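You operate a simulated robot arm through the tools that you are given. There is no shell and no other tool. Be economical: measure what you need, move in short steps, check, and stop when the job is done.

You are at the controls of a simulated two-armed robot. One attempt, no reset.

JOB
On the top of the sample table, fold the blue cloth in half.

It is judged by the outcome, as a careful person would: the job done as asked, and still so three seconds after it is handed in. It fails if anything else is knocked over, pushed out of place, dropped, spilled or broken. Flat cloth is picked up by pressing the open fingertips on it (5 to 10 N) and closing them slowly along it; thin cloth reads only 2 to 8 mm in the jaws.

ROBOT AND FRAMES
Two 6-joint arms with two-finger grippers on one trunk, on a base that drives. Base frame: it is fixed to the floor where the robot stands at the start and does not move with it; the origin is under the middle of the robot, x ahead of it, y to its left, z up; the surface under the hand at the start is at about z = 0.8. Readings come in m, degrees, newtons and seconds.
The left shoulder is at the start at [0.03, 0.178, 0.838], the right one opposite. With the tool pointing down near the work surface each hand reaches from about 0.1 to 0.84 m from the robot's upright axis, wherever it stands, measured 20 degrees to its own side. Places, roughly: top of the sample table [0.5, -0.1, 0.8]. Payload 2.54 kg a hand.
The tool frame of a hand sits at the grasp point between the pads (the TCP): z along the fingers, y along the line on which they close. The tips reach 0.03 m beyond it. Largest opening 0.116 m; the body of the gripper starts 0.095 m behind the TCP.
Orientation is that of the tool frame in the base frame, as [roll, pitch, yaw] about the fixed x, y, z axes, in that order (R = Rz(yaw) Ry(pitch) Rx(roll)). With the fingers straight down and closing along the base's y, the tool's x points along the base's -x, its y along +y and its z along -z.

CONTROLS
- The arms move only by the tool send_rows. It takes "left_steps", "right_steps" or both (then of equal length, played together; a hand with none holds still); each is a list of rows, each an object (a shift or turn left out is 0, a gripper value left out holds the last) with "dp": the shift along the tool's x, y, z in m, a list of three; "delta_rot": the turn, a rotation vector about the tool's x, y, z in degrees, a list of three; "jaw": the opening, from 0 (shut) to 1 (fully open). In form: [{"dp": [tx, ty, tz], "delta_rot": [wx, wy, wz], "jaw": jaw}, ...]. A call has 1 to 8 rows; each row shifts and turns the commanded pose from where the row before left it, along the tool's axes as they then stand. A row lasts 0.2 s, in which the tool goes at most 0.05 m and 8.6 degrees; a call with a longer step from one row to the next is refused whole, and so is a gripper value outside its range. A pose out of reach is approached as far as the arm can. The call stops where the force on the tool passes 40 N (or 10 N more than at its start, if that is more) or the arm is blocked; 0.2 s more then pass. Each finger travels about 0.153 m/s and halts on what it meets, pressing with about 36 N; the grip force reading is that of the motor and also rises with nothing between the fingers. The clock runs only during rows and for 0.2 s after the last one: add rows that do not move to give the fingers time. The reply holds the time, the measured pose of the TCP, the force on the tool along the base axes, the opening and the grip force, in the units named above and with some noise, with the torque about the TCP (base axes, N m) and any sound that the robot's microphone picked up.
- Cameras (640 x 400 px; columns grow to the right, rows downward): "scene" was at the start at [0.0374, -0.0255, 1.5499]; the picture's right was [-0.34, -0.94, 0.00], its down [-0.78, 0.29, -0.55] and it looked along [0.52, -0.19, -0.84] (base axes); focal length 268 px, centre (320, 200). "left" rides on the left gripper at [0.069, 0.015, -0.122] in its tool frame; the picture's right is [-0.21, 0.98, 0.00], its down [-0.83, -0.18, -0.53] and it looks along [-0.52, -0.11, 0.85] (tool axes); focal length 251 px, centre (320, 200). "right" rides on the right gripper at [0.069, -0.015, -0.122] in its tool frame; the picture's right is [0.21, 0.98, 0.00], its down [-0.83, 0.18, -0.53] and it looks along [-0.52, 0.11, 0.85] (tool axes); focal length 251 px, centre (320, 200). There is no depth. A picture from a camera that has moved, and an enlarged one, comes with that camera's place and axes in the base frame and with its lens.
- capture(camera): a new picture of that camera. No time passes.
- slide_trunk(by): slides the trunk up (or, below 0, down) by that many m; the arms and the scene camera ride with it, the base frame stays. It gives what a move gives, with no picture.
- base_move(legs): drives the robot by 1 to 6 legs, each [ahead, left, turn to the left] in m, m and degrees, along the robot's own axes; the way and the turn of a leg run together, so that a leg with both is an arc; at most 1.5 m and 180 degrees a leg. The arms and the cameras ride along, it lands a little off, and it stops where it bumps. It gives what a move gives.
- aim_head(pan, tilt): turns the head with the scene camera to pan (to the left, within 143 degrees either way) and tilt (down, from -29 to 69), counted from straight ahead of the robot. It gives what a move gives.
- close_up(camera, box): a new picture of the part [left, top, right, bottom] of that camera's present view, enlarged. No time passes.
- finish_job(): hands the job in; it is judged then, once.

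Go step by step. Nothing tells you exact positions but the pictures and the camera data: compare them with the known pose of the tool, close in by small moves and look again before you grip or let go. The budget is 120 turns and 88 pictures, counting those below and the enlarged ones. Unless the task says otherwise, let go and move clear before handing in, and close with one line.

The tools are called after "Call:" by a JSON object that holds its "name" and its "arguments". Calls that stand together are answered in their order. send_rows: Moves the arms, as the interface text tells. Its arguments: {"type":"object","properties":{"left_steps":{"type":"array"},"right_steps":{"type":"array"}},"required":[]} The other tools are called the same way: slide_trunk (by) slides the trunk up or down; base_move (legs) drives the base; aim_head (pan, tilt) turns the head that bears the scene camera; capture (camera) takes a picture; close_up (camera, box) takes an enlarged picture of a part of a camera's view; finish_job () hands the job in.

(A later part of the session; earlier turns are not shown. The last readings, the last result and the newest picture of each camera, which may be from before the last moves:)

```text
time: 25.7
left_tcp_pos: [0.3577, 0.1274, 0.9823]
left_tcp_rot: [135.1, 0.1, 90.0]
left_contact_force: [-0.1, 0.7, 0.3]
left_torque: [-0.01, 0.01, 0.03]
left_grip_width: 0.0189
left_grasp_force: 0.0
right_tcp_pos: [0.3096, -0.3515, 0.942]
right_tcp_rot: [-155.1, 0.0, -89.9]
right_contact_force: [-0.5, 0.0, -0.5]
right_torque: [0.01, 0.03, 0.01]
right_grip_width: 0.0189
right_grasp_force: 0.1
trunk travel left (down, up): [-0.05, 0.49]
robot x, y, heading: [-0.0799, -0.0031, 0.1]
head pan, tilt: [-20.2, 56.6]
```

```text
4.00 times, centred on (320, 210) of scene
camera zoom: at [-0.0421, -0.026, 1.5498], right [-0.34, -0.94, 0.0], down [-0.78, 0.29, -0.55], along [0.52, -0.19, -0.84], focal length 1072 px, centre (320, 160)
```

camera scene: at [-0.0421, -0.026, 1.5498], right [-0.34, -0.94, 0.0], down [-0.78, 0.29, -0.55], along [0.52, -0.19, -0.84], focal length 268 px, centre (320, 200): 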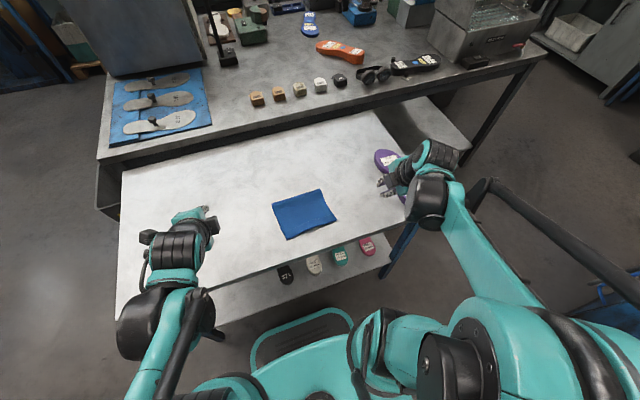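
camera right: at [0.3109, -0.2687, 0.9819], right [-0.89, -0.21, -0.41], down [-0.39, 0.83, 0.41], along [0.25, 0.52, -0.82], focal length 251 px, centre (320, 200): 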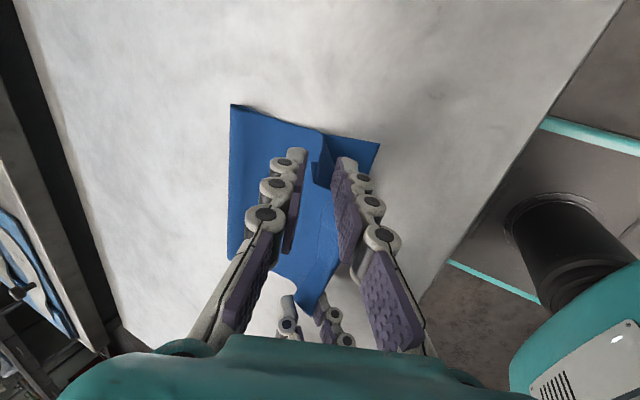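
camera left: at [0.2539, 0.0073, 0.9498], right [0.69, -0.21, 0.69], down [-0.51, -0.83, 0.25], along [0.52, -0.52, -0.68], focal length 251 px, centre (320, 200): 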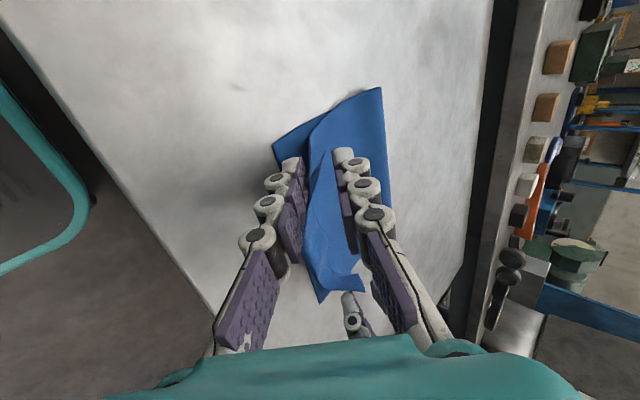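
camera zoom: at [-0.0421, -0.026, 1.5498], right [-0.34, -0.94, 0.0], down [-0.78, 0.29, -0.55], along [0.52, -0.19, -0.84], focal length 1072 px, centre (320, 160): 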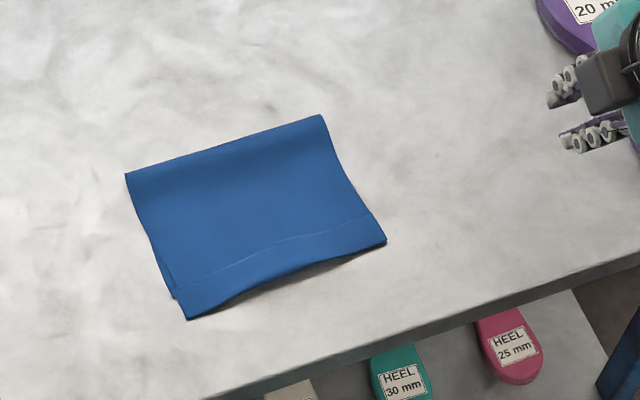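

It looks neatly folded, but there is a line near the close edge: either a hem flap or the bottom layer showing. I'll zoom in.

Call:
{"name": "close_up", "arguments": {"camera": "scene", "box": [275, 205, 345, 249]}}

Call:
{"name": "capture", "arguments": {"camera": "left"}}

Call:
{"name": "capture", "arguments": {"camera": "right"}}

```text
9.09 times, centred on (310, 227) of scene
camera zoom: at [-0.0421, -0.026, 1.5498], right [-0.34, -0.94, 0.0], down [-0.78, 0.29, -0.55], along [0.52, -0.19, -0.84], focal length 2436 px, centre (411, -46)
```

zoom: 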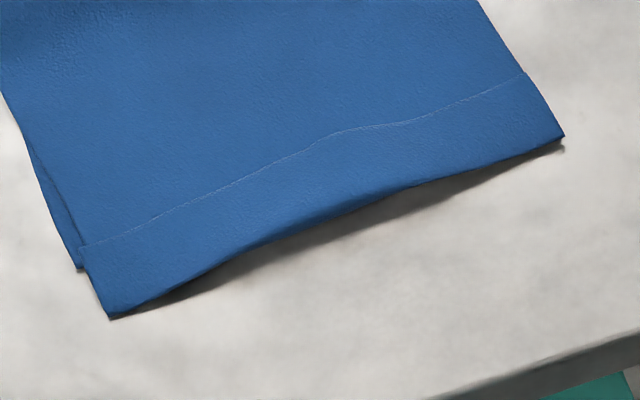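

```text
50 pictures are left
camera left: at [0.2823, 0.1968, 1.079], right [0.69, -0.21, 0.69], down [-0.5, -0.83, 0.25], along [0.52, -0.52, -0.68], focal length 251 px, centre (320, 200)
```

left: 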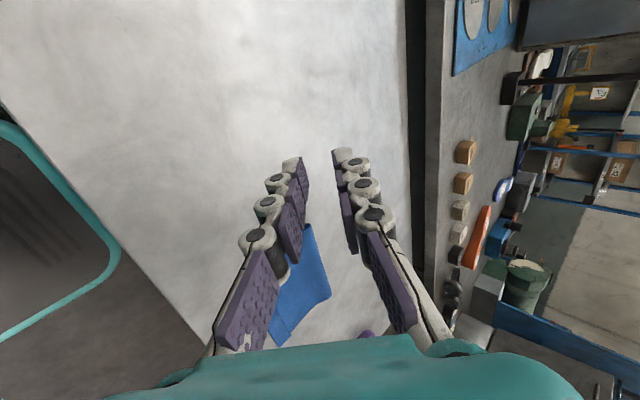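

```text
49 pictures are left
camera right: at [0.2734, -0.4203, 1.0587], right [-0.89, -0.22, -0.41], down [-0.39, 0.83, 0.41], along [0.25, 0.52, -0.82], focal length 251 px, centre (320, 200)
```

right: 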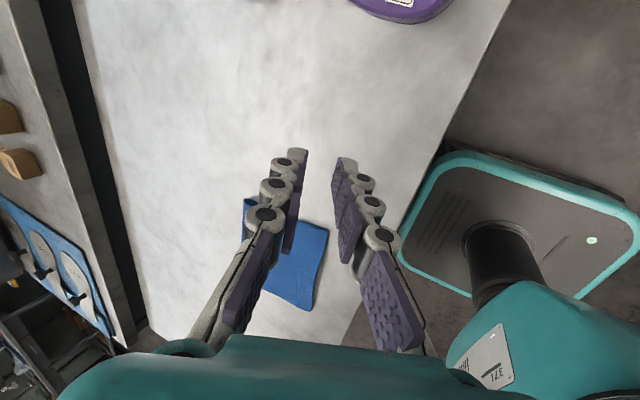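

The geometry adds up. The fold is at x≈0.465 and the bottom layer's near edge at about 0.341 left and 0.333 right. The top layer runs to about 0.32 with a 3 cm hem flipped back on top. I'll straighten the hands, brush the hem open toward me with closed fingertips, then shift the top layer into line.

Call:
{"name": "send_rows", "arguments": {"left_steps": [{"delta_rot": [7.5, 0, 0], "jaw": 0}, {"delta_rot": [7.5, 0, 0]}, {"delta_rot": [7.5, 0, 0]}, {"delta_rot": [7.5, 0, 0]}, {"delta_rot": [7.5, 0, 0]}, {"delta_rot": [7.5, 0, 0]}, {}], "right_steps": [{"delta_rot": [-8.3, 0, 0], "jaw": 0}, {"delta_rot": [-8.3, 0, 0]}, {"delta_rot": [-8.3, 0, 0]}, {}, {}, {}, {}]}}

```text
time: 27.3
left_tcp_pos: [0.3568, 0.1276, 0.9805]
left_tcp_rot: [-179.8, 0.0, 90.0]
left_contact_force: [-0.7, -0.1, 0.1]
left_torque: [0.01, -0.02, -0.01]
left_grip_width: 0.0
left_grasp_force: 28.8
right_tcp_pos: [0.3093, -0.3509, 0.9437]
right_tcp_rot: [179.9, -0.1, -90.0]
right_contact_force: [-0.3, 0.0, -0.7]
right_torque: [0.02, -0.04, -0.01]
right_grip_width: 0.0
right_grasp_force: 28.5
trunk travel left (down, up): [-0.05, 0.49]
robot x, y, heading: [-0.0805, -0.0004, -0.0]
head pan, tilt: [-20.2, 56.6]
```

Call:
{"name": "send_rows", "arguments": {"left_steps": [{"dp": [-0.0329, -0.0032, 0.02]}, {"dp": [-0.0329, -0.0032, 0.02]}, {"dp": [-0.0329, -0.0032, 0.02]}, {"dp": [-0.0329, -0.0032, 0.02]}, {"dp": [-0.0329, -0.0032, 0.02]}, {"dp": [-0.0329, -0.0032, 0.02]}, {}], "right_steps": [{"dp": [-0.0252, -0.0065, 0.014]}, {"dp": [-0.0252, -0.0065, 0.014]}, {"dp": [-0.0252, -0.0065, 0.014]}, {"dp": [-0.0252, -0.0065, 0.014]}, {"dp": [-0.0252, -0.0065, 0.014]}, {"dp": [-0.0252, -0.0065, 0.014]}, {}]}}

Call:
{"name": "capture", "arguments": {"camera": "left"}}

Call:
{"name": "capture", "arguments": {"camera": "right"}}

```text
time: 28.9
left_tcp_pos: [0.339, -0.07, 0.8587]
left_tcp_rot: [-179.9, 0.0, 90.1]
left_contact_force: [-0.6, -0.7, 0.0]
left_torque: [0.01, 0.0, 0.01]
left_grip_width: 0.0001
left_grasp_force: 28.1
right_tcp_pos: [0.3474, -0.2, 0.8581]
right_tcp_rot: [179.9, -0.1, -90.0]
right_contact_force: [0.6, 0.2, 0.9]
right_torque: [0.01, 0.03, 0.01]
right_grip_width: 0.0
right_grasp_force: 28.9
trunk travel left (down, up): [-0.05, 0.49]
robot x, y, heading: [-0.0788, -0.0, -0.1]
head pan, tilt: [-20.2, 56.6]
```

```text
48 pictures are left
camera left: at [0.3552, -0.0015, 0.98], right [0.98, -0.21, 0.0], down [-0.18, -0.83, 0.53], along [-0.12, -0.52, -0.85], focal length 251 px, centre (320, 200)
```

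left: 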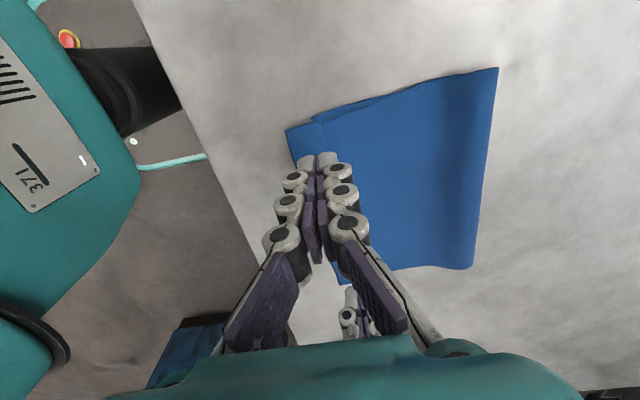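

```text
47 pictures are left
camera right: at [0.3639, -0.2699, 0.981], right [-0.98, -0.21, 0.0], down [-0.18, 0.83, 0.53], along [-0.11, 0.52, -0.85], focal length 251 px, centre (320, 200)
```

right: 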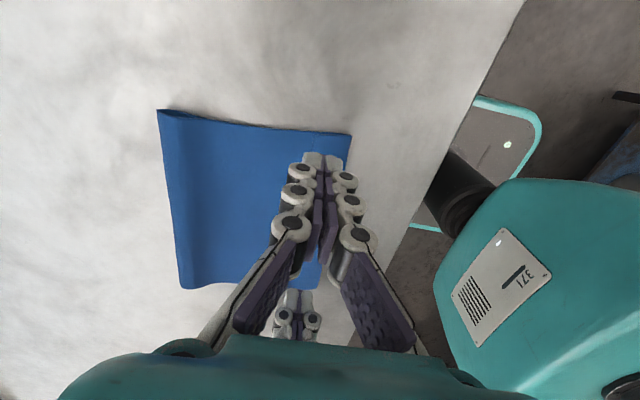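

Call:
{"name": "close_up", "arguments": {"camera": "left", "box": [260, 60, 420, 160]}}

Call:
{"name": "close_up", "arguments": {"camera": "right", "box": [240, 100, 400, 200]}}

```text
4.00 times, centred on (340, 110) of left
camera zoom: at [0.3552, -0.0015, 0.98], right [0.98, -0.21, 0.0], down [-0.18, -0.83, 0.53], along [-0.12, -0.52, -0.85], focal length 1006 px, centre (240, 560)
```

zoom: 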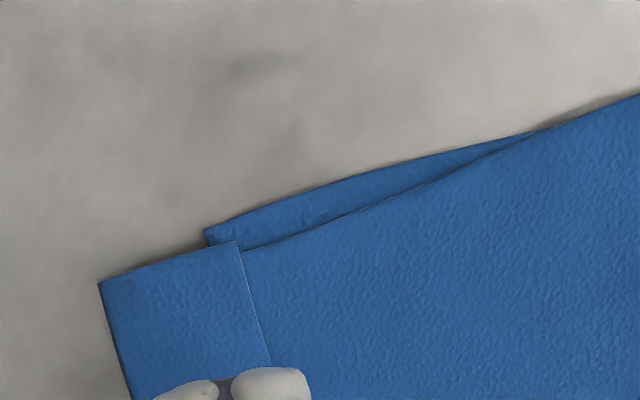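

```text
4.00 times, centred on (320, 150) of right
camera zoom: at [0.3639, -0.2699, 0.981], right [-0.98, -0.21, 0.0], down [-0.18, 0.83, 0.53], along [-0.11, 0.52, -0.85], focal length 1006 px, centre (320, 400)
```

zoom: 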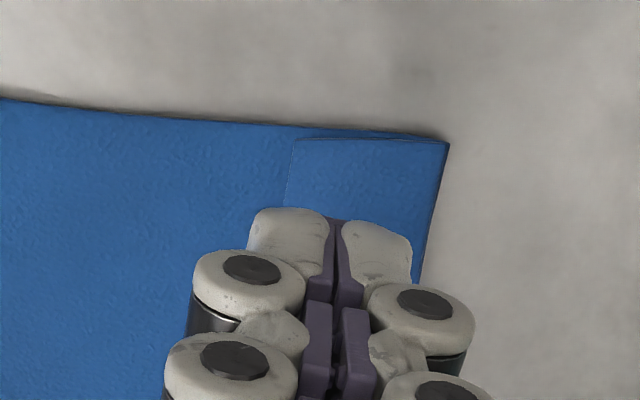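

Confirmed: the hem is flipped on top on both sides, with edges at x≈0.343 left and 0.357 right. I'll press lightly onto it.

Call:
{"name": "send_rows", "arguments": {"left_steps": [{"dp": [0, -0.003, 0.011]}, {"dp": [0, 0, 0.011]}, {"dp": [0, 0, 0.002]}, {}], "right_steps": [{"dp": [0, 0, 0.011]}, {"dp": [0, 0, 0.011]}, {"dp": [0, 0, 0.002]}, {}]}}

```text
time: 29.9
left_tcp_pos: [0.3361, -0.0709, 0.8352]
left_tcp_rot: [-179.9, -0.1, 89.9]
left_contact_force: [-0.4, -0.2, 0.1]
left_torque: [-0.01, -0.02, -0.04]
left_grip_width: 0.0001
left_grasp_force: 28.8
right_tcp_pos: [0.3492, -0.198, 0.8351]
right_tcp_rot: [180.0, 0.0, -90.0]
right_contact_force: [0.3, -0.2, 0.0]
right_torque: [0.03, -0.03, 0.0]
right_grip_width: 0.0
right_grasp_force: 28.7
trunk travel left (down, up): [-0.05, 0.49]
robot x, y, heading: [-0.0794, 0.0019, -0.1]
head pan, tilt: [-20.2, 56.6]
```

Call:
{"name": "send_rows", "arguments": {"left_steps": [{"dp": [0, 0, 0.001]}, {"dp": [0, 0, 0.001]}, {"dp": [0, 0, 0.001]}, {}], "right_steps": [{"dp": [0, 0, 0.001]}, {"dp": [0, 0, 0.001]}, {"dp": [0, 0, 0.001]}, {}]}}

```text
time: 30.9
left_tcp_pos: [0.3351, -0.0709, 0.8324]
left_tcp_rot: [-179.9, -0.1, 90.0]
left_contact_force: [0.6, -0.6, -0.7]
left_torque: [-0.03, -0.01, 0.02]
left_grip_width: 0.0001
left_grasp_force: 28.7
right_tcp_pos: [0.3498, -0.1985, 0.8325]
right_tcp_rot: [180.0, 0.0, -90.1]
right_contact_force: [0.0, 0.2, 0.3]
right_torque: [0.0, 0.01, 0.0]
right_grip_width: 0.0001
right_grasp_force: 28.2
trunk travel left (down, up): [-0.05, 0.49]
robot x, y, heading: [-0.0812, 0.0015, -0.0]
head pan, tilt: [-20.2, 56.6]
```

Call:
{"name": "send_rows", "arguments": {"left_steps": [{"dp": [0, 0, 0.0007]}, {"dp": [0, 0, 0.0008]}, {}], "right_steps": [{"dp": [0, 0, 0.0007]}, {"dp": [0, 0, 0.0008]}, {}]}}

```text
time: 31.7
left_tcp_pos: [0.3358, -0.0707, 0.8328]
left_tcp_rot: [-179.9, 0.0, 90.0]
left_contact_force: [0.2, -0.1, 0.5]
left_torque: [0.0, -0.01, -0.01]
left_grip_width: 0.0
left_grasp_force: 28.6
right_tcp_pos: [0.3506, -0.1977, 0.8302]
right_tcp_rot: [179.9, -0.1, -90.0]
right_contact_force: [0.0, -0.1, 1.0]
right_torque: [-0.01, 0.01, 0.01]
right_grip_width: 0.0
right_grasp_force: 28.4
trunk travel left (down, up): [-0.05, 0.49]
robot x, y, heading: [-0.0836, -0.0018, 0.2]
head pan, tilt: [-20.2, 56.6]
```

Call:
{"name": "send_rows", "arguments": {"left_steps": [{"dp": [0, 0, 0.0006]}, {}], "right_steps": [{"dp": [0, 0, 0.0006]}, {}]}}

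```text
time: 32.3
left_tcp_pos: [0.3348, -0.0692, 0.8318]
left_tcp_rot: [-179.9, 0.0, 90.0]
left_contact_force: [0.0, 0.1, 0.3]
left_torque: [0.0, -0.02, 0.0]
left_grip_width: 0.0001
left_grasp_force: 28.6
right_tcp_pos: [0.351, -0.1979, 0.831]
right_tcp_rot: [179.9, 0.0, -90.0]
right_contact_force: [-0.1, -2.1, 3.3]
right_torque: [-0.04, 0.0, -0.03]
right_grip_width: 0.0001
right_grasp_force: 28.2
trunk travel left (down, up): [-0.05, 0.49]
robot x, y, heading: [-0.0812, 0.0016, -0.0]
head pan, tilt: [-20.2, 56.6]
```

The right tip is in contact. I'll bring the left one down slightly more, then begin dragging the hem toward me.

Call:
{"name": "send_rows", "arguments": {"left_steps": [{"dp": [0, 0, 0.0006]}, {"dp": [0, 0, 0.0004]}, {}], "right_steps": [{}, {"dp": [0, 0, 0.0001]}, {}]}}

Call:
{"name": "send_rows", "arguments": {"left_steps": [{"dp": [0, -0.005, 0]}, {"dp": [0, -0.006, 0]}, {"dp": [0, -0.006, 0]}, {"dp": [0, -0.006, 0]}], "right_steps": [{"dp": [0, 0.005, 0]}, {"dp": [0, 0.006, 0]}, {"dp": [0, 0.006, 0]}, {"dp": [0, 0.006, 0]}]}}

Call:
{"name": "capture", "arguments": {"camera": "left"}}

Call:
{"name": "capture", "arguments": {"camera": "right"}}

```text
time: 33.1
left_tcp_pos: [0.3347, -0.0695, 0.8295]
left_tcp_rot: [-179.9, -0.1, 90.0]
left_contact_force: [-0.1, 0.1, 2.6]
left_torque: [0.06, -0.01, 0.06]
left_grip_width: 0.0001
left_grasp_force: 28.7
right_tcp_pos: [0.3489, -0.1972, 0.8306]
right_tcp_rot: [-179.9, -0.1, -90.0]
right_contact_force: [-0.1, -0.6, 2.0]
right_torque: [0.0, 0.01, -0.01]
right_grip_width: 0.0
right_grasp_force: 29.5
trunk travel left (down, up): [-0.05, 0.49]
robot x, y, heading: [-0.0798, 0.0016, -0.2]
head pan, tilt: [-20.2, 56.6]
```

```text
time: 34.1
left_tcp_pos: [0.3129, -0.0707, 0.8302]
left_tcp_rot: [-179.9, 0.0, 90.0]
left_contact_force: [0.1, -0.2, 0.3]
left_torque: [-0.02, 0.0, 0.0]
left_grip_width: 0.0002
left_grasp_force: 29.1
right_tcp_pos: [0.3274, -0.1978, 0.8329]
right_tcp_rot: [-180.0, 0.0, -90.0]
right_contact_force: [-0.2, 0.4, 1.2]
right_torque: [-0.01, -0.02, -0.04]
right_grip_width: 0.0004
right_grasp_force: 28.3
trunk travel left (down, up): [-0.05, 0.49]
robot x, y, heading: [-0.0802, -0.002, -0.2]
head pan, tilt: [-20.2, 56.6]
```

```text
44 pictures are left
camera left: at [0.3281, -0.0022, 0.9527], right [0.98, -0.21, 0.0], down [-0.18, -0.83, 0.53], along [-0.12, -0.52, -0.85], focal length 251 px, centre (320, 200)
```

left: 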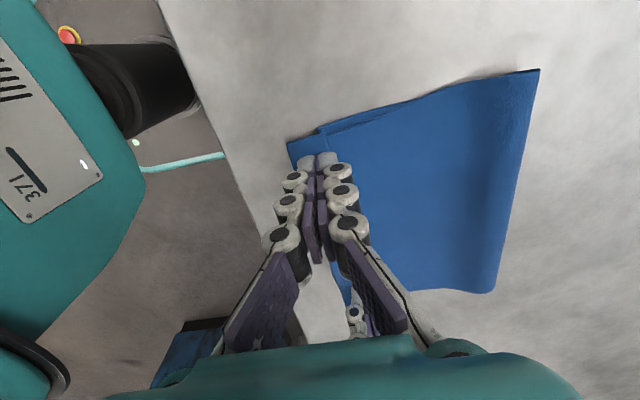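

```text
43 pictures are left
camera right: at [0.3432, -0.2676, 0.9538], right [-0.98, -0.21, 0.0], down [-0.18, 0.83, 0.53], along [-0.11, 0.52, -0.85], focal length 251 px, centre (320, 200)
```

right: 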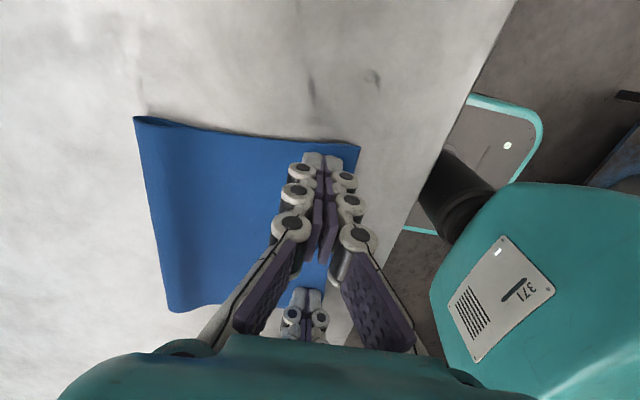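

The fold line also moved about 2 cm, so the whole cloth may have slid instead of the hem unrolling. I'll check the hem.

Call:
{"name": "close_up", "arguments": {"camera": "left", "box": [260, 80, 420, 180]}}

Call:
{"name": "close_up", "arguments": {"camera": "right", "box": [240, 110, 400, 210]}}

```text
4.00 times, centred on (340, 130) of left
camera zoom: at [0.3281, -0.0022, 0.9527], right [0.98, -0.21, 0.0], down [-0.18, -0.83, 0.53], along [-0.12, -0.52, -0.85], focal length 1006 px, centre (240, 480)
```

zoom: 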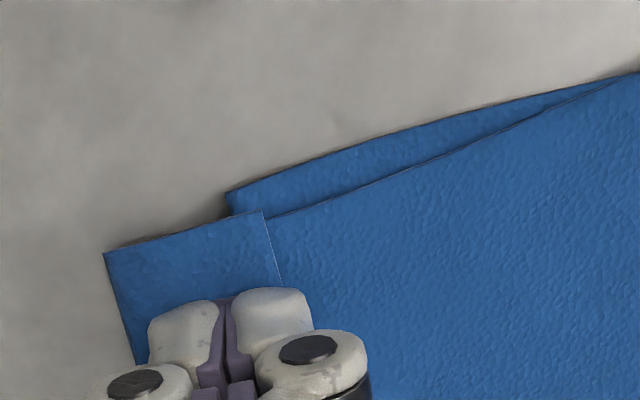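

```text
4.00 times, centred on (320, 160) of right
camera zoom: at [0.3432, -0.2676, 0.9538], right [-0.98, -0.21, 0.0], down [-0.18, 0.83, 0.53], along [-0.11, 0.52, -0.85], focal length 1006 px, centre (320, 360)
```

zoom: 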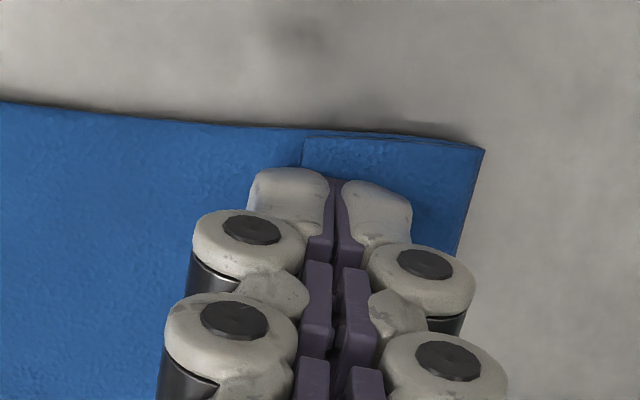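

The whole cloth slid about 2.2 cm and the hem stayed folded. A better way is to pinch the cloth just behind the hem and lift it, so gravity drops the hem open. I'll raise the hands, open slightly and move behind the hem.

Call:
{"name": "send_rows", "arguments": {"left_steps": [{"dp": [0, 0, -0.015]}, {"dp": [0, 0.017, 0], "jaw": 0.22}, {"dp": [0, 0.017, 0]}, {"dp": [0, 0, 0.01]}, {}], "right_steps": [{"dp": [0, 0, -0.013]}, {"dp": [0, -0.016, 0], "jaw": 0.22}, {"dp": [0, -0.016, 0]}, {"dp": [0, 0, 0.01]}, {}]}}

Call:
{"name": "capture", "arguments": {"camera": "left"}}

Call:
{"name": "capture", "arguments": {"camera": "right"}}

```text
time: 35.3
left_tcp_pos: [0.3482, -0.0689, 0.8346]
left_tcp_rot: [-179.9, 0.0, 90.0]
left_contact_force: [-0.7, 0.7, 0.9]
left_torque: [-0.01, 0.03, 0.04]
left_grip_width: 0.0254
left_grasp_force: 0.0
right_tcp_pos: [0.3598, -0.1982, 0.8361]
right_tcp_rot: [-179.9, 0.0, -90.0]
right_contact_force: [0.7, 0.5, 0.1]
right_torque: [-0.01, 0.01, -0.05]
right_grip_width: 0.0255
right_grasp_force: 0.1
trunk travel left (down, up): [-0.05, 0.49]
robot x, y, heading: [-0.0798, -0.0017, 0.1]
head pan, tilt: [-20.2, 56.6]
```

```text
40 pictures are left
camera left: at [0.3637, -0.0004, 0.9568], right [0.98, -0.21, 0.0], down [-0.18, -0.83, 0.53], along [-0.12, -0.52, -0.85], focal length 251 px, centre (320, 200)
```

left: 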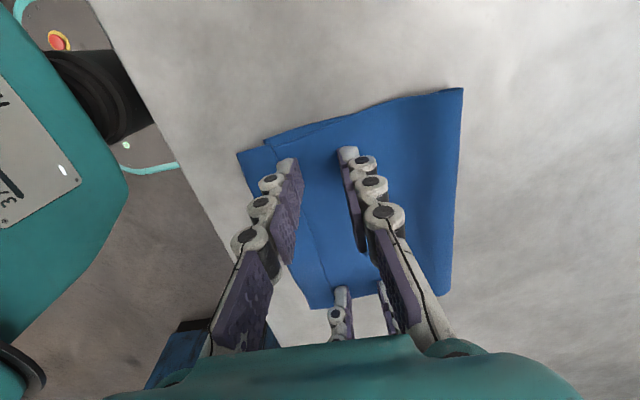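

```text
39 pictures are left
camera right: at [0.377, -0.2683, 0.9584], right [-0.98, -0.21, 0.0], down [-0.18, 0.83, 0.53], along [-0.12, 0.52, -0.85], focal length 251 px, centre (320, 200)
```

right: 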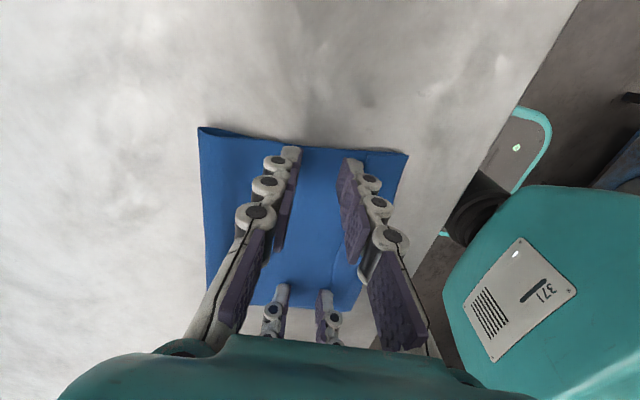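

The fingers straddle the cloth just behind the hem. I'll lower to contact.

Call:
{"name": "send_rows", "arguments": {"left_steps": [{"dp": [0, 0, 0.002]}, {"dp": [0, 0, 0.001]}, {}], "right_steps": [{"dp": [0, 0, 0.002]}, {"dp": [0, 0, 0.002]}, {}]}}

```text
time: 36.1
left_tcp_pos: [0.3471, -0.0691, 0.8322]
left_tcp_rot: [-180.0, 0.0, 90.0]
left_contact_force: [-1.0, -0.4, -0.9]
left_torque: [-0.02, 0.01, 0.02]
left_grip_width: 0.0256
left_grasp_force: 0.2
right_tcp_pos: [0.3601, -0.1976, 0.8314]
right_tcp_rot: [-180.0, -0.1, -90.0]
right_contact_force: [1.4, -0.8, 19.6]
right_torque: [-0.1, -0.11, -0.02]
right_grip_width: 0.0242
right_grasp_force: 0.0
trunk travel left (down, up): [-0.05, 0.49]
robot x, y, heading: [-0.0812, -0.0012, 0.1]
head pan, tilt: [-20.2, 56.6]
```

Call:
{"name": "send_rows", "arguments": {"left_steps": [{"dp": [0, 0, 0.0006]}, {"dp": [0, 0, 0.0006]}, {}], "right_steps": [{"dp": [0, 0, -0.0006]}, {"dp": [0, 0, -0.0006]}, {}]}}

```text
time: 36.9
left_tcp_pos: [0.3458, -0.0702, 0.8313]
left_tcp_rot: [179.9, 0.0, 90.0]
left_contact_force: [0.4, -0.6, 6.8]
left_torque: [0.02, 0.11, 0.0]
left_grip_width: 0.0251
left_grasp_force: 0.1
right_tcp_pos: [0.3591, -0.1979, 0.8319]
right_tcp_rot: [180.0, -0.1, -90.0]
right_contact_force: [-0.3, -0.9, 8.8]
right_torque: [-0.08, -0.06, -0.02]
right_grip_width: 0.0256
right_grasp_force: 0.1
trunk travel left (down, up): [-0.05, 0.49]
robot x, y, heading: [-0.0779, 0.0033, -0.4]
head pan, tilt: [-20.2, 56.6]
```

Contact is good at about 7–9 N. I'll close slowly.

Call:
{"name": "send_rows", "arguments": {"left_steps": [{"jaw": 0.2}, {"jaw": 0.18}, {"jaw": 0.16}, {"jaw": 0.14}, {"jaw": 0.12}, {"jaw": 0.1}], "right_steps": [{"jaw": 0.2}, {"jaw": 0.18}, {"jaw": 0.16}, {"jaw": 0.14}, {"jaw": 0.12}, {"jaw": 0.1}]}}

Call:
{"name": "send_rows", "arguments": {"left_steps": [{"jaw": 0.08}, {"jaw": 0.06}, {"jaw": 0.04}, {"jaw": 0.02}, {"jaw": 0.0}, {}], "right_steps": [{"jaw": 0.08}, {"jaw": 0.06}, {"jaw": 0.04}, {"jaw": 0.02}, {"jaw": 0.0}, {}]}}

Call:
{"name": "capture", "arguments": {"camera": "left"}}

Call:
{"name": "capture", "arguments": {"camera": "right"}}

```text
time: 38.3
left_tcp_pos: [0.3473, -0.0704, 0.8322]
left_tcp_rot: [-179.9, 0.0, 90.0]
left_contact_force: [1.2, -0.5, 0.4]
left_torque: [-0.03, -0.01, 0.01]
left_grip_width: 0.0114
left_grasp_force: 0.1
right_tcp_pos: [0.3597, -0.1988, 0.8313]
right_tcp_rot: [-180.0, 0.1, -90.1]
right_contact_force: [0.1, 0.3, 6.0]
right_torque: [-0.03, 0.04, 0.0]
right_grip_width: 0.0116
right_grasp_force: 0.0
trunk travel left (down, up): [-0.05, 0.49]
robot x, y, heading: [-0.0792, 0.003, -0.1]
head pan, tilt: [-20.2, 56.6]
```

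```text
time: 39.7
left_tcp_pos: [0.3486, -0.0707, 0.831]
left_tcp_rot: [-179.9, -0.1, 89.9]
left_contact_force: [-0.9, 1.4, 8.7]
left_torque: [-0.05, -0.08, 0.01]
left_grip_width: 0.0003
left_grasp_force: 28.9
right_tcp_pos: [0.3593, -0.1993, 0.8313]
right_tcp_rot: [180.0, 0.0, -90.0]
right_contact_force: [0.8, -2.0, 2.8]
right_torque: [0.12, 0.03, -0.01]
right_grip_width: 0.0004
right_grasp_force: 26.4
trunk travel left (down, up): [-0.05, 0.49]
robot x, y, heading: [-0.0804, 0.001, 0.1]
head pan, tilt: [-20.2, 56.6]
```

```text
38 pictures are left
camera left: at [0.3628, -0.0008, 0.9526], right [0.98, -0.21, 0.0], down [-0.18, -0.83, 0.53], along [-0.12, -0.52, -0.85], focal length 251 px, centre (320, 200)
```

left: 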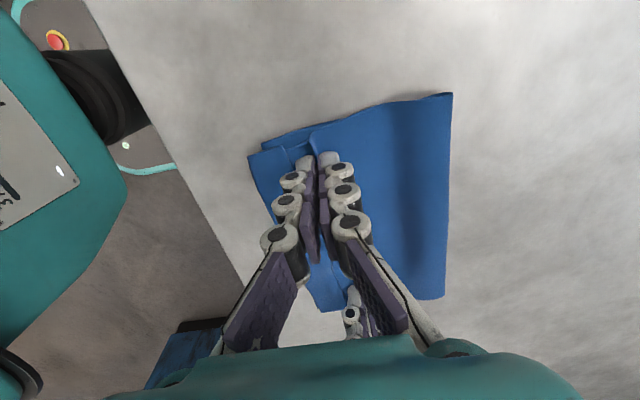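

```text
37 pictures are left
camera right: at [0.3756, -0.2679, 0.9536], right [-0.98, -0.21, 0.0], down [-0.18, 0.83, 0.53], along [-0.12, 0.52, -0.85], focal length 251 px, centre (320, 200)
```

right: 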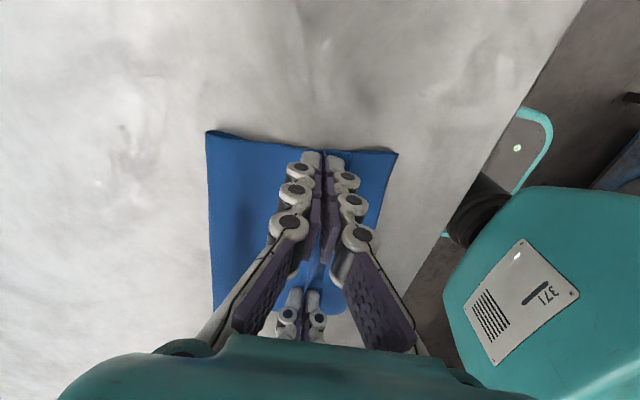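

A ridge formed in the top layer, but the jaws read near zero. I'll lift a little and see whether it holds.

Call:
{"name": "send_rows", "arguments": {"left_steps": [{"dp": [0, 0, -0.007]}, {"dp": [0, 0, -0.008]}, {"dp": [0, 0, -0.008]}, {"dp": [0, 0, -0.008]}, {}], "right_steps": [{"dp": [0, 0, -0.007]}, {"dp": [0, 0, -0.008]}, {"dp": [0, 0, -0.008]}, {"dp": [0, 0, -0.008]}, {}]}}

Call:
{"name": "capture", "arguments": {"camera": "left"}}

Call:
{"name": "capture", "arguments": {"camera": "right"}}

```text
time: 40.9
left_tcp_pos: [0.347, -0.0705, 0.8627]
left_tcp_rot: [-179.8, 0.1, 90.1]
left_contact_force: [-0.4, 0.1, -1.5]
left_torque: [0.02, 0.03, -0.02]
left_grip_width: 0.0029
left_grasp_force: 29.7
right_tcp_pos: [0.3577, -0.1993, 0.8624]
right_tcp_rot: [179.9, 0.0, -90.0]
right_contact_force: [2.0, 0.2, -0.9]
right_torque: [-0.02, 0.13, 0.01]
right_grip_width: 0.0016
right_grasp_force: 28.2
trunk travel left (down, up): [-0.05, 0.49]
robot x, y, heading: [-0.0795, 0.0004, 0.2]
head pan, tilt: [-20.2, 56.6]
```

```text
36 pictures are left
camera left: at [0.3624, -0.0011, 0.983], right [0.98, -0.21, 0.0], down [-0.18, -0.83, 0.53], along [-0.12, -0.52, -0.85], focal length 251 px, centre (320, 200)
```

left: 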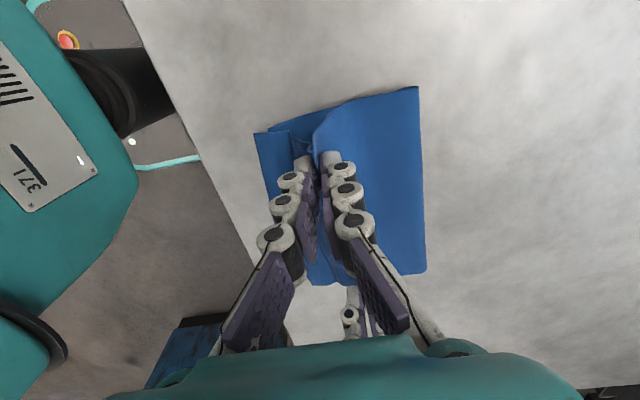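

```text
35 pictures are left
camera right: at [0.3748, -0.2681, 0.9845], right [-0.98, -0.21, 0.0], down [-0.18, 0.83, 0.53], along [-0.12, 0.52, -0.85], focal length 251 px, centre (320, 200)
```

right: 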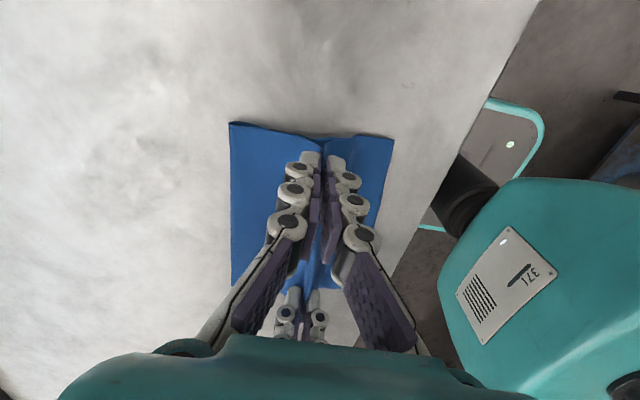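

Only the top layer is held and it is rising with the hands. I'll lift more while moving away from me, so the hem drops free.

Call:
{"name": "send_rows", "arguments": {"left_steps": [{"dp": [0, 0.007, -0.011]}, {"dp": [0, 0.007, -0.011]}, {"dp": [0, 0.007, -0.011]}, {"dp": [0, 0.007, -0.011]}, {"dp": [0, 0.007, -0.011]}, {}, {}], "right_steps": [{"dp": [0, -0.007, -0.011]}, {"dp": [0, -0.007, -0.011]}, {"dp": [0, -0.007, -0.011]}, {"dp": [0, -0.007, -0.011]}, {"dp": [0, -0.007, -0.011]}, {}, {}]}}

Call:
{"name": "capture", "arguments": {"camera": "left"}}

Call:
{"name": "capture", "arguments": {"camera": "right"}}

Call:
{"name": "close_up", "arguments": {"camera": "scene", "box": [240, 160, 400, 260]}}

```text
time: 42.5
left_tcp_pos: [0.3817, -0.0686, 0.9182]
left_tcp_rot: [-179.9, 0.0, 90.0]
left_contact_force: [8.2, 0.2, -1.0]
left_torque: [0.01, -0.44, -0.07]
left_grip_width: 0.0002
left_grasp_force: 26.5
right_tcp_pos: [0.3944, -0.1968, 0.9183]
right_tcp_rot: [179.9, 0.0, -90.0]
right_contact_force: [-2.0, -0.2, 2.3]
right_torque: [-0.03, -0.12, 0.02]
right_grip_width: 0.0003
right_grasp_force: 28.0
trunk travel left (down, up): [-0.05, 0.49]
robot x, y, heading: [-0.0767, 0.0008, -0.0]
head pan, tilt: [-20.2, 56.6]
```

```text
34 pictures are left
camera left: at [0.3974, 0.0005, 1.0389], right [0.98, -0.21, 0.0], down [-0.18, -0.83, 0.53], along [-0.12, -0.52, -0.85], focal length 251 px, centre (320, 200)
```

left: 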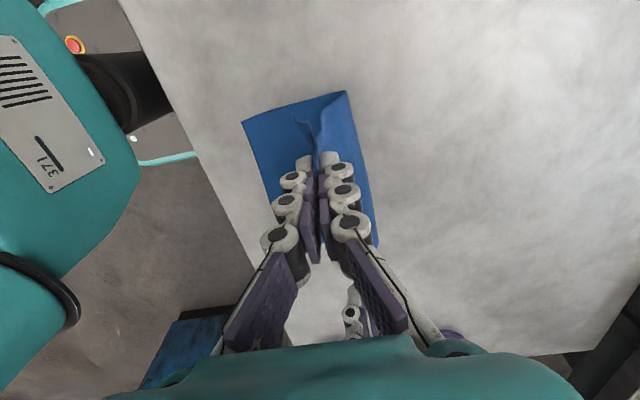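

```text
33 pictures are left
camera right: at [0.4106, -0.2653, 1.0402], right [-0.98, -0.21, 0.0], down [-0.18, 0.83, 0.53], along [-0.12, 0.52, -0.85], focal length 251 px, centre (320, 200)
```

right: 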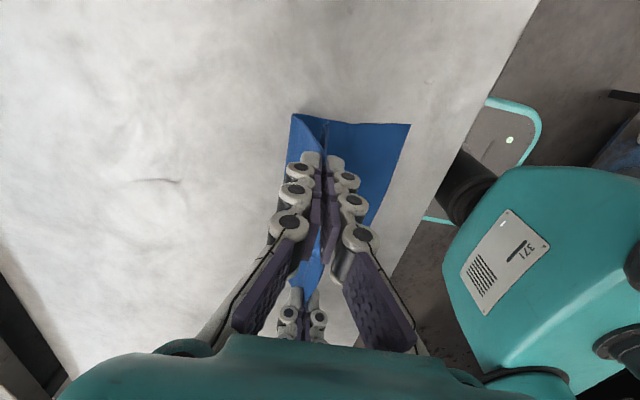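

```text
4.00 times, centred on (320, 210) of scene
camera zoom: at [-0.0424, -0.0255, 1.5499], right [-0.34, -0.94, 0.0], down [-0.78, 0.29, -0.55], along [0.52, -0.19, -0.84], focal length 1072 px, centre (320, 160)
```

zoom: 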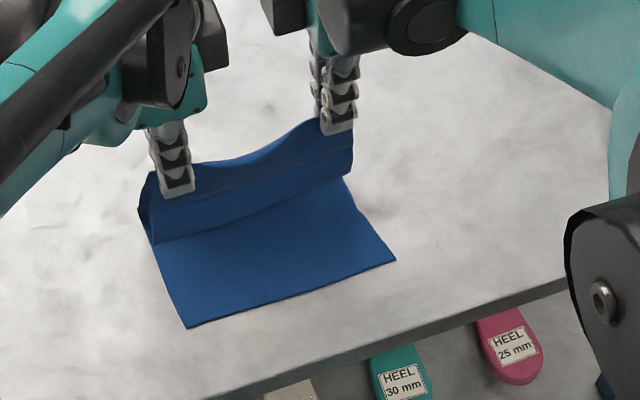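

Now the top layer hangs from both hands with the bottom layer flat. I'll check that the hem has dropped open.

Call:
{"name": "close_up", "arguments": {"camera": "scene", "box": [270, 180, 340, 224]}}

Call:
{"name": "close_up", "arguments": {"camera": "left", "box": [220, 70, 400, 182]}}

```text
9.09 times, centred on (305, 202) of scene
camera zoom: at [-0.0424, -0.0255, 1.5499], right [-0.34, -0.94, 0.0], down [-0.78, 0.29, -0.55], along [0.52, -0.19, -0.84], focal length 2436 px, centre (456, 182)
```

zoom: 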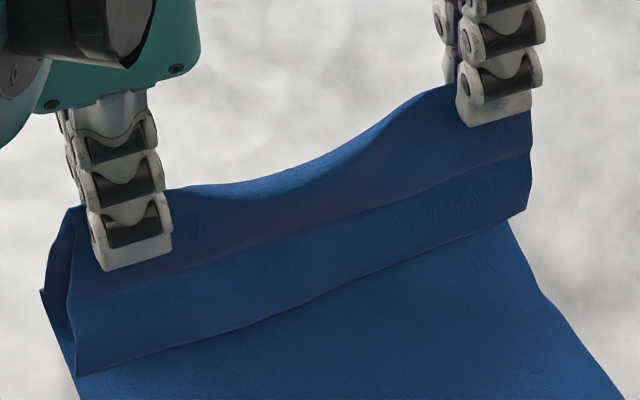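

```text
3.56 times, centred on (310, 126) of left
camera zoom: at [0.3974, 0.0005, 1.0389], right [0.98, -0.21, 0.0], down [-0.18, -0.83, 0.53], along [-0.12, -0.52, -0.85], focal length 894 px, centre (356, 463)
```

zoom: 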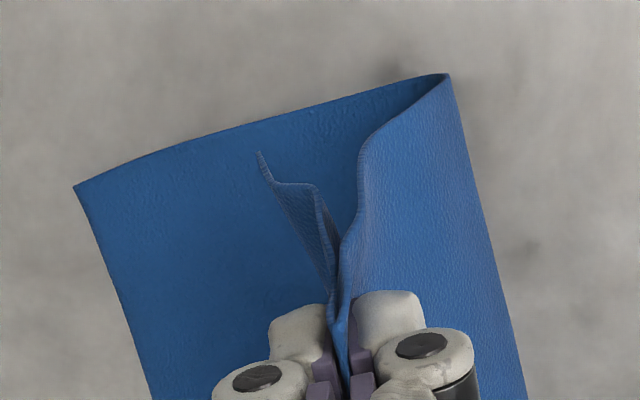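

The hem has dropped open and hangs freely; the bottom layer's near edge is at x≈0.313. I'll carry the hands back until the hanging edge is above that edge, then sweep away while lowering so the strip lies down toward me.

Call:
{"name": "send_rows", "arguments": {"left_steps": [{"dp": [0, -0.0078, 0.003]}, {"dp": [0, -0.0078, 0.003]}, {"dp": [0, -0.0078, 0.004]}, {"dp": [0, -0.0078, 0.004]}, {"dp": [0, -0.0078, 0.004]}, {"dp": [0, -0.0078, 0.004]}, {}], "right_steps": [{"dp": [0, 0.0098, 0.003]}, {"dp": [0, 0.0098, 0.003]}, {"dp": [0, 0.0098, 0.004]}, {"dp": [0, 0.0098, 0.004]}, {"dp": [0, 0.0098, 0.004]}, {"dp": [0, 0.0098, 0.004]}, {}]}}

Call:
{"name": "capture", "arguments": {"camera": "left"}}

Call:
{"name": "close_up", "arguments": {"camera": "scene", "box": [240, 160, 400, 260]}}

```text
time: 44.1
left_tcp_pos: [0.3337, -0.07, 0.8958]
left_tcp_rot: [-179.8, 0.1, 90.0]
left_contact_force: [-0.2, 0.1, 7.9]
left_torque: [-0.05, -0.08, -0.01]
left_grip_width: 0.0
left_grasp_force: 26.1
right_tcp_pos: [0.3348, -0.1983, 0.8957]
right_tcp_rot: [-179.9, 0.0, -90.0]
right_contact_force: [-0.5, -0.4, -2.9]
right_torque: [0.02, 0.02, -0.02]
right_grip_width: 0.0067
right_grasp_force: 35.6
trunk travel left (down, up): [-0.05, 0.49]
robot x, y, heading: [-0.0807, 0.0012, 0.2]
head pan, tilt: [-20.2, 56.6]
```

```text
29 pictures are left
camera left: at [0.3494, -0.0009, 1.0173], right [0.98, -0.21, 0.0], down [-0.18, -0.83, 0.53], along [-0.12, -0.52, -0.85], focal length 251 px, centre (320, 200)
```

left: 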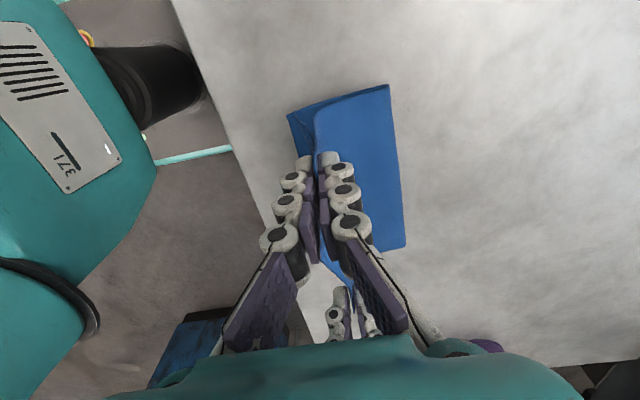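

```text
4.00 times, centred on (320, 210) of scene
camera zoom: at [-0.0424, -0.0256, 1.5499], right [-0.34, -0.94, 0.0], down [-0.78, 0.29, -0.55], along [0.52, -0.19, -0.84], focal length 1072 px, centre (320, 160)
```

zoom: 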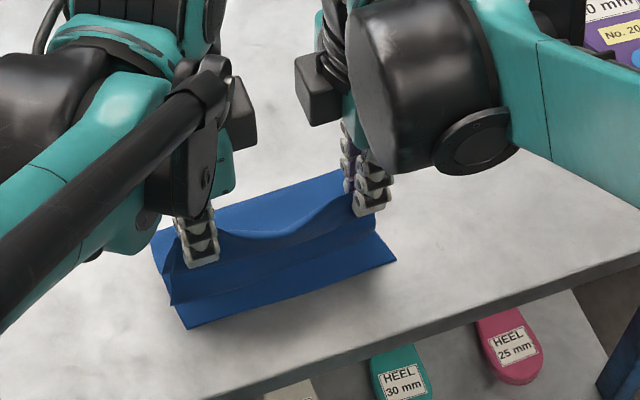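

The hanging edge is close above the bottom layer's near edge. Now I'll sweep away and down.

Call:
{"name": "send_rows", "arguments": {"left_steps": [{"dp": [0, 0.002, 0.01]}, {"dp": [0, 0.008, 0.005]}, {"dp": [0, 0.008, 0.005]}, {"dp": [0, 0.008, 0.006]}, {"dp": [0, 0.008, 0.007]}, {"dp": [0, 0.009, 0.008]}, {"dp": [0, 0.009, 0.009]}, {"dp": [0, 0.006, 0.009]}], "right_steps": [{"dp": [0, -0.002, 0.01]}, {"dp": [0, -0.008, 0.005]}, {"dp": [0, -0.008, 0.005]}, {"dp": [0, -0.008, 0.006]}, {"dp": [0, -0.008, 0.007]}, {"dp": [0, -0.009, 0.008]}, {"dp": [0, -0.009, 0.009]}, {"dp": [0, -0.006, 0.009]}]}}

Call:
{"name": "capture", "arguments": {"camera": "left"}}

Call:
{"name": "capture", "arguments": {"camera": "right"}}

Call:
{"name": "close_up", "arguments": {"camera": "scene", "box": [240, 160, 400, 260]}}

```text
time: 45.9
left_tcp_pos: [0.3921, -0.0703, 0.8358]
left_tcp_rot: [-180.0, 0.0, 90.0]
left_contact_force: [0.8, 0.5, -2.0]
left_torque: [0.01, -0.01, 0.01]
left_grip_width: 0.0058
left_grasp_force: 36.5
right_tcp_pos: [0.3947, -0.1993, 0.8359]
right_tcp_rot: [-180.0, 0.0, -90.1]
right_contact_force: [-0.1, 0.7, 1.7]
right_torque: [-0.05, -0.01, -0.04]
right_grip_width: 0.0039
right_grasp_force: 38.3
trunk travel left (down, up): [-0.05, 0.49]
robot x, y, heading: [-0.0816, -0.0024, -0.1]
head pan, tilt: [-20.2, 56.6]
```

```text
27 pictures are left
camera left: at [0.4082, -0.0005, 0.957], right [0.98, -0.21, 0.0], down [-0.18, -0.83, 0.53], along [-0.12, -0.52, -0.85], focal length 251 px, centre (320, 200)
```

left: 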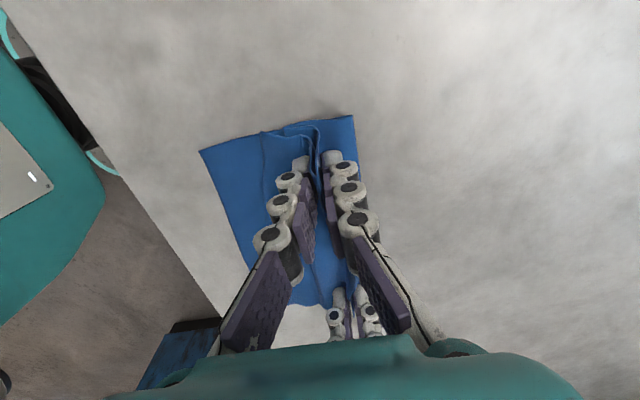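

```text
26 pictures are left
camera right: at [0.4096, -0.268, 0.9582], right [-0.98, -0.21, 0.0], down [-0.18, 0.83, 0.53], along [-0.12, 0.52, -0.85], focal length 251 px, centre (320, 200)
```

right: 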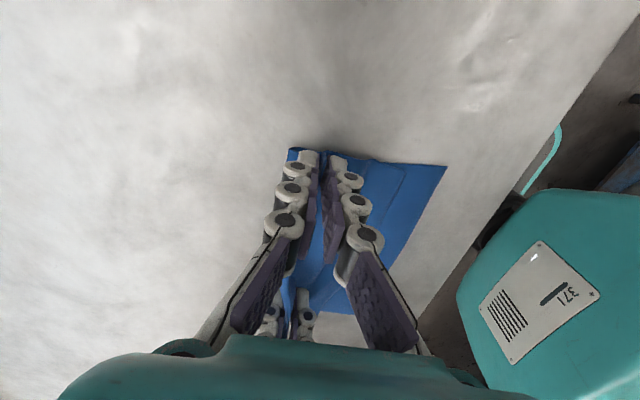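

```text
4.00 times, centred on (320, 210) of scene
camera zoom: at [-0.042, -0.0256, 1.5498], right [-0.34, -0.94, 0.0], down [-0.78, 0.29, -0.55], along [0.52, -0.19, -0.84], focal length 1072 px, centre (320, 160)
```

zoom: 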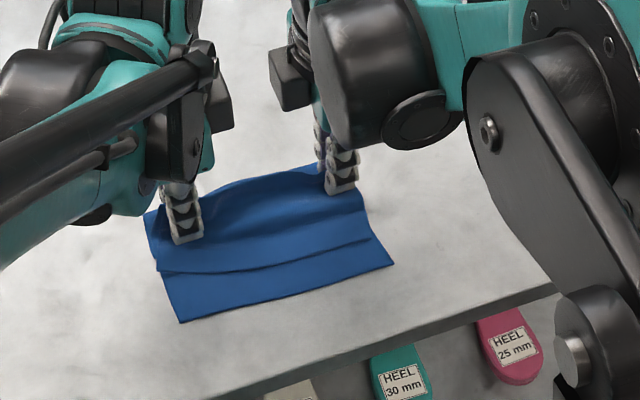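

The free edge now lies flat, but short of the bottom edge, and there is slack near the fingers. I'll look closely before letting go.

Call:
{"name": "close_up", "arguments": {"camera": "left", "box": [190, 100, 370, 212]}}

Call:
{"name": "close_up", "arguments": {"camera": "right", "box": [270, 130, 450, 242]}}

```text
3.56 times, centred on (280, 156) of left
camera zoom: at [0.4082, -0.0005, 0.957], right [0.98, -0.21, 0.0], down [-0.18, -0.83, 0.53], along [-0.12, -0.52, -0.85], focal length 894 px, centre (462, 356)
```

zoom: 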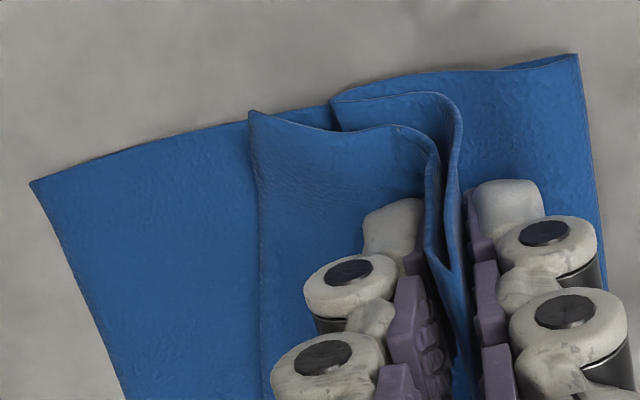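

```text
3.56 times, centred on (360, 186) of right
camera zoom: at [0.4096, -0.268, 0.9582], right [-0.98, -0.21, 0.0], down [-0.18, 0.83, 0.53], along [-0.12, 0.52, -0.85], focal length 894 px, centre (178, 250)
```

zoom: 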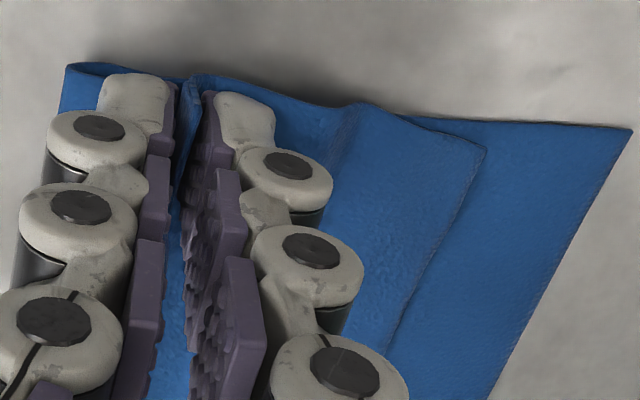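

The orientation is right: the edge points toward me, with a tall ridge of slack between the fingers. I'll release here, then re-pinch right at the free edge and pull it to the bottom edge, drawing the slack flat.

Call:
{"name": "send_rows", "arguments": {"left_steps": [{"jaw": 0.06}, {"jaw": 0.12}, {"jaw": 0.2}, {"jaw": 0.26}, {"dp": [0, 0, -0.01]}, {"dp": [0, 0, -0.02]}, {"dp": [0, 0, -0.03]}, {}], "right_steps": [{"jaw": 0.06}, {"jaw": 0.12}, {"jaw": 0.2}, {"jaw": 0.26}, {"dp": [0, 0, -0.01]}, {"dp": [0, 0, -0.02]}, {"dp": [0, 0, -0.03]}, {}]}}

Call:
{"name": "capture", "arguments": {"camera": "left"}}

Call:
{"name": "capture", "arguments": {"camera": "right"}}

Call:
{"name": "close_up", "arguments": {"camera": "scene", "box": [240, 160, 400, 260]}}

```text
time: 47.7
left_tcp_pos: [0.3949, -0.0726, 0.8967]
left_tcp_rot: [-179.9, 0.0, 90.0]
left_contact_force: [-0.3, 0.4, -0.1]
left_torque: [0.0, 0.0, -0.02]
left_grip_width: 0.0301
left_grasp_force: 0.1
right_tcp_pos: [0.3915, -0.1978, 0.8954]
right_tcp_rot: [-179.9, 0.0, -90.0]
right_contact_force: [-0.3, 0.1, 0.0]
right_torque: [0.03, 0.02, 0.0]
right_grip_width: 0.0302
right_grasp_force: 0.0
trunk travel left (down, up): [-0.05, 0.49]
robot x, y, heading: [-0.0793, 0.0016, 0.1]
head pan, tilt: [-20.2, 56.6]
```

```text
22 pictures are left
camera left: at [0.4101, -0.0028, 1.018], right [0.98, -0.21, 0.0], down [-0.18, -0.83, 0.53], along [-0.12, -0.52, -0.85], focal length 251 px, centre (320, 200)
```

left: 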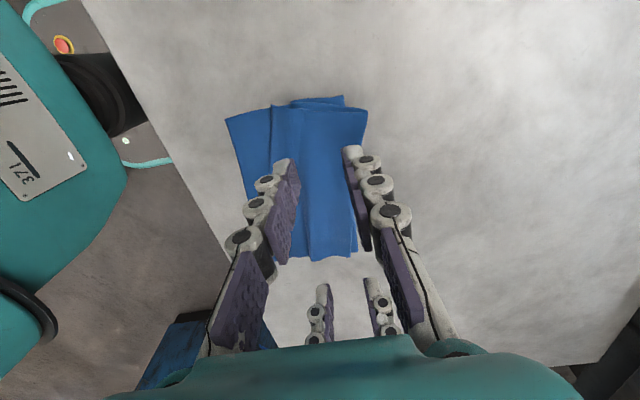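

```text
21 pictures are left
camera right: at [0.4095, -0.2669, 1.018], right [-0.98, -0.21, 0.0], down [-0.18, 0.83, 0.53], along [-0.12, 0.52, -0.85], focal length 251 px, centre (320, 200)
```

right: 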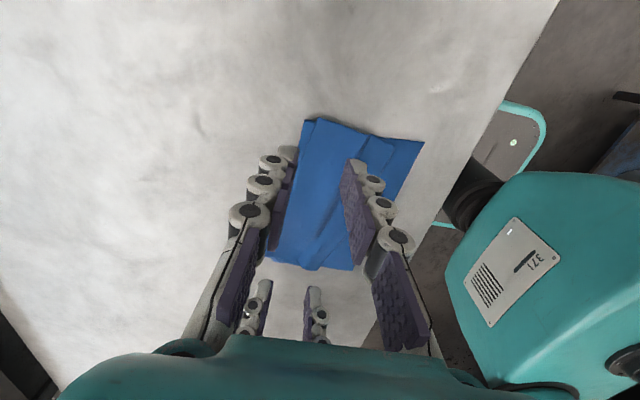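

```text
4.00 times, centred on (320, 210) of scene
camera zoom: at [-0.0418, -0.0257, 1.5498], right [-0.34, -0.94, 0.0], down [-0.78, 0.29, -0.55], along [0.52, -0.19, -0.84], focal length 1072 px, centre (320, 160)
```

zoom: 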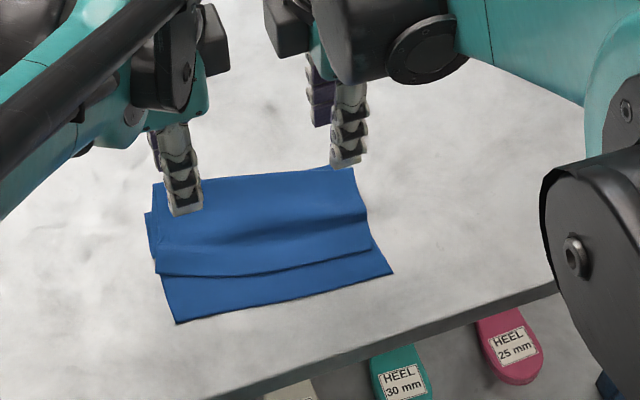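

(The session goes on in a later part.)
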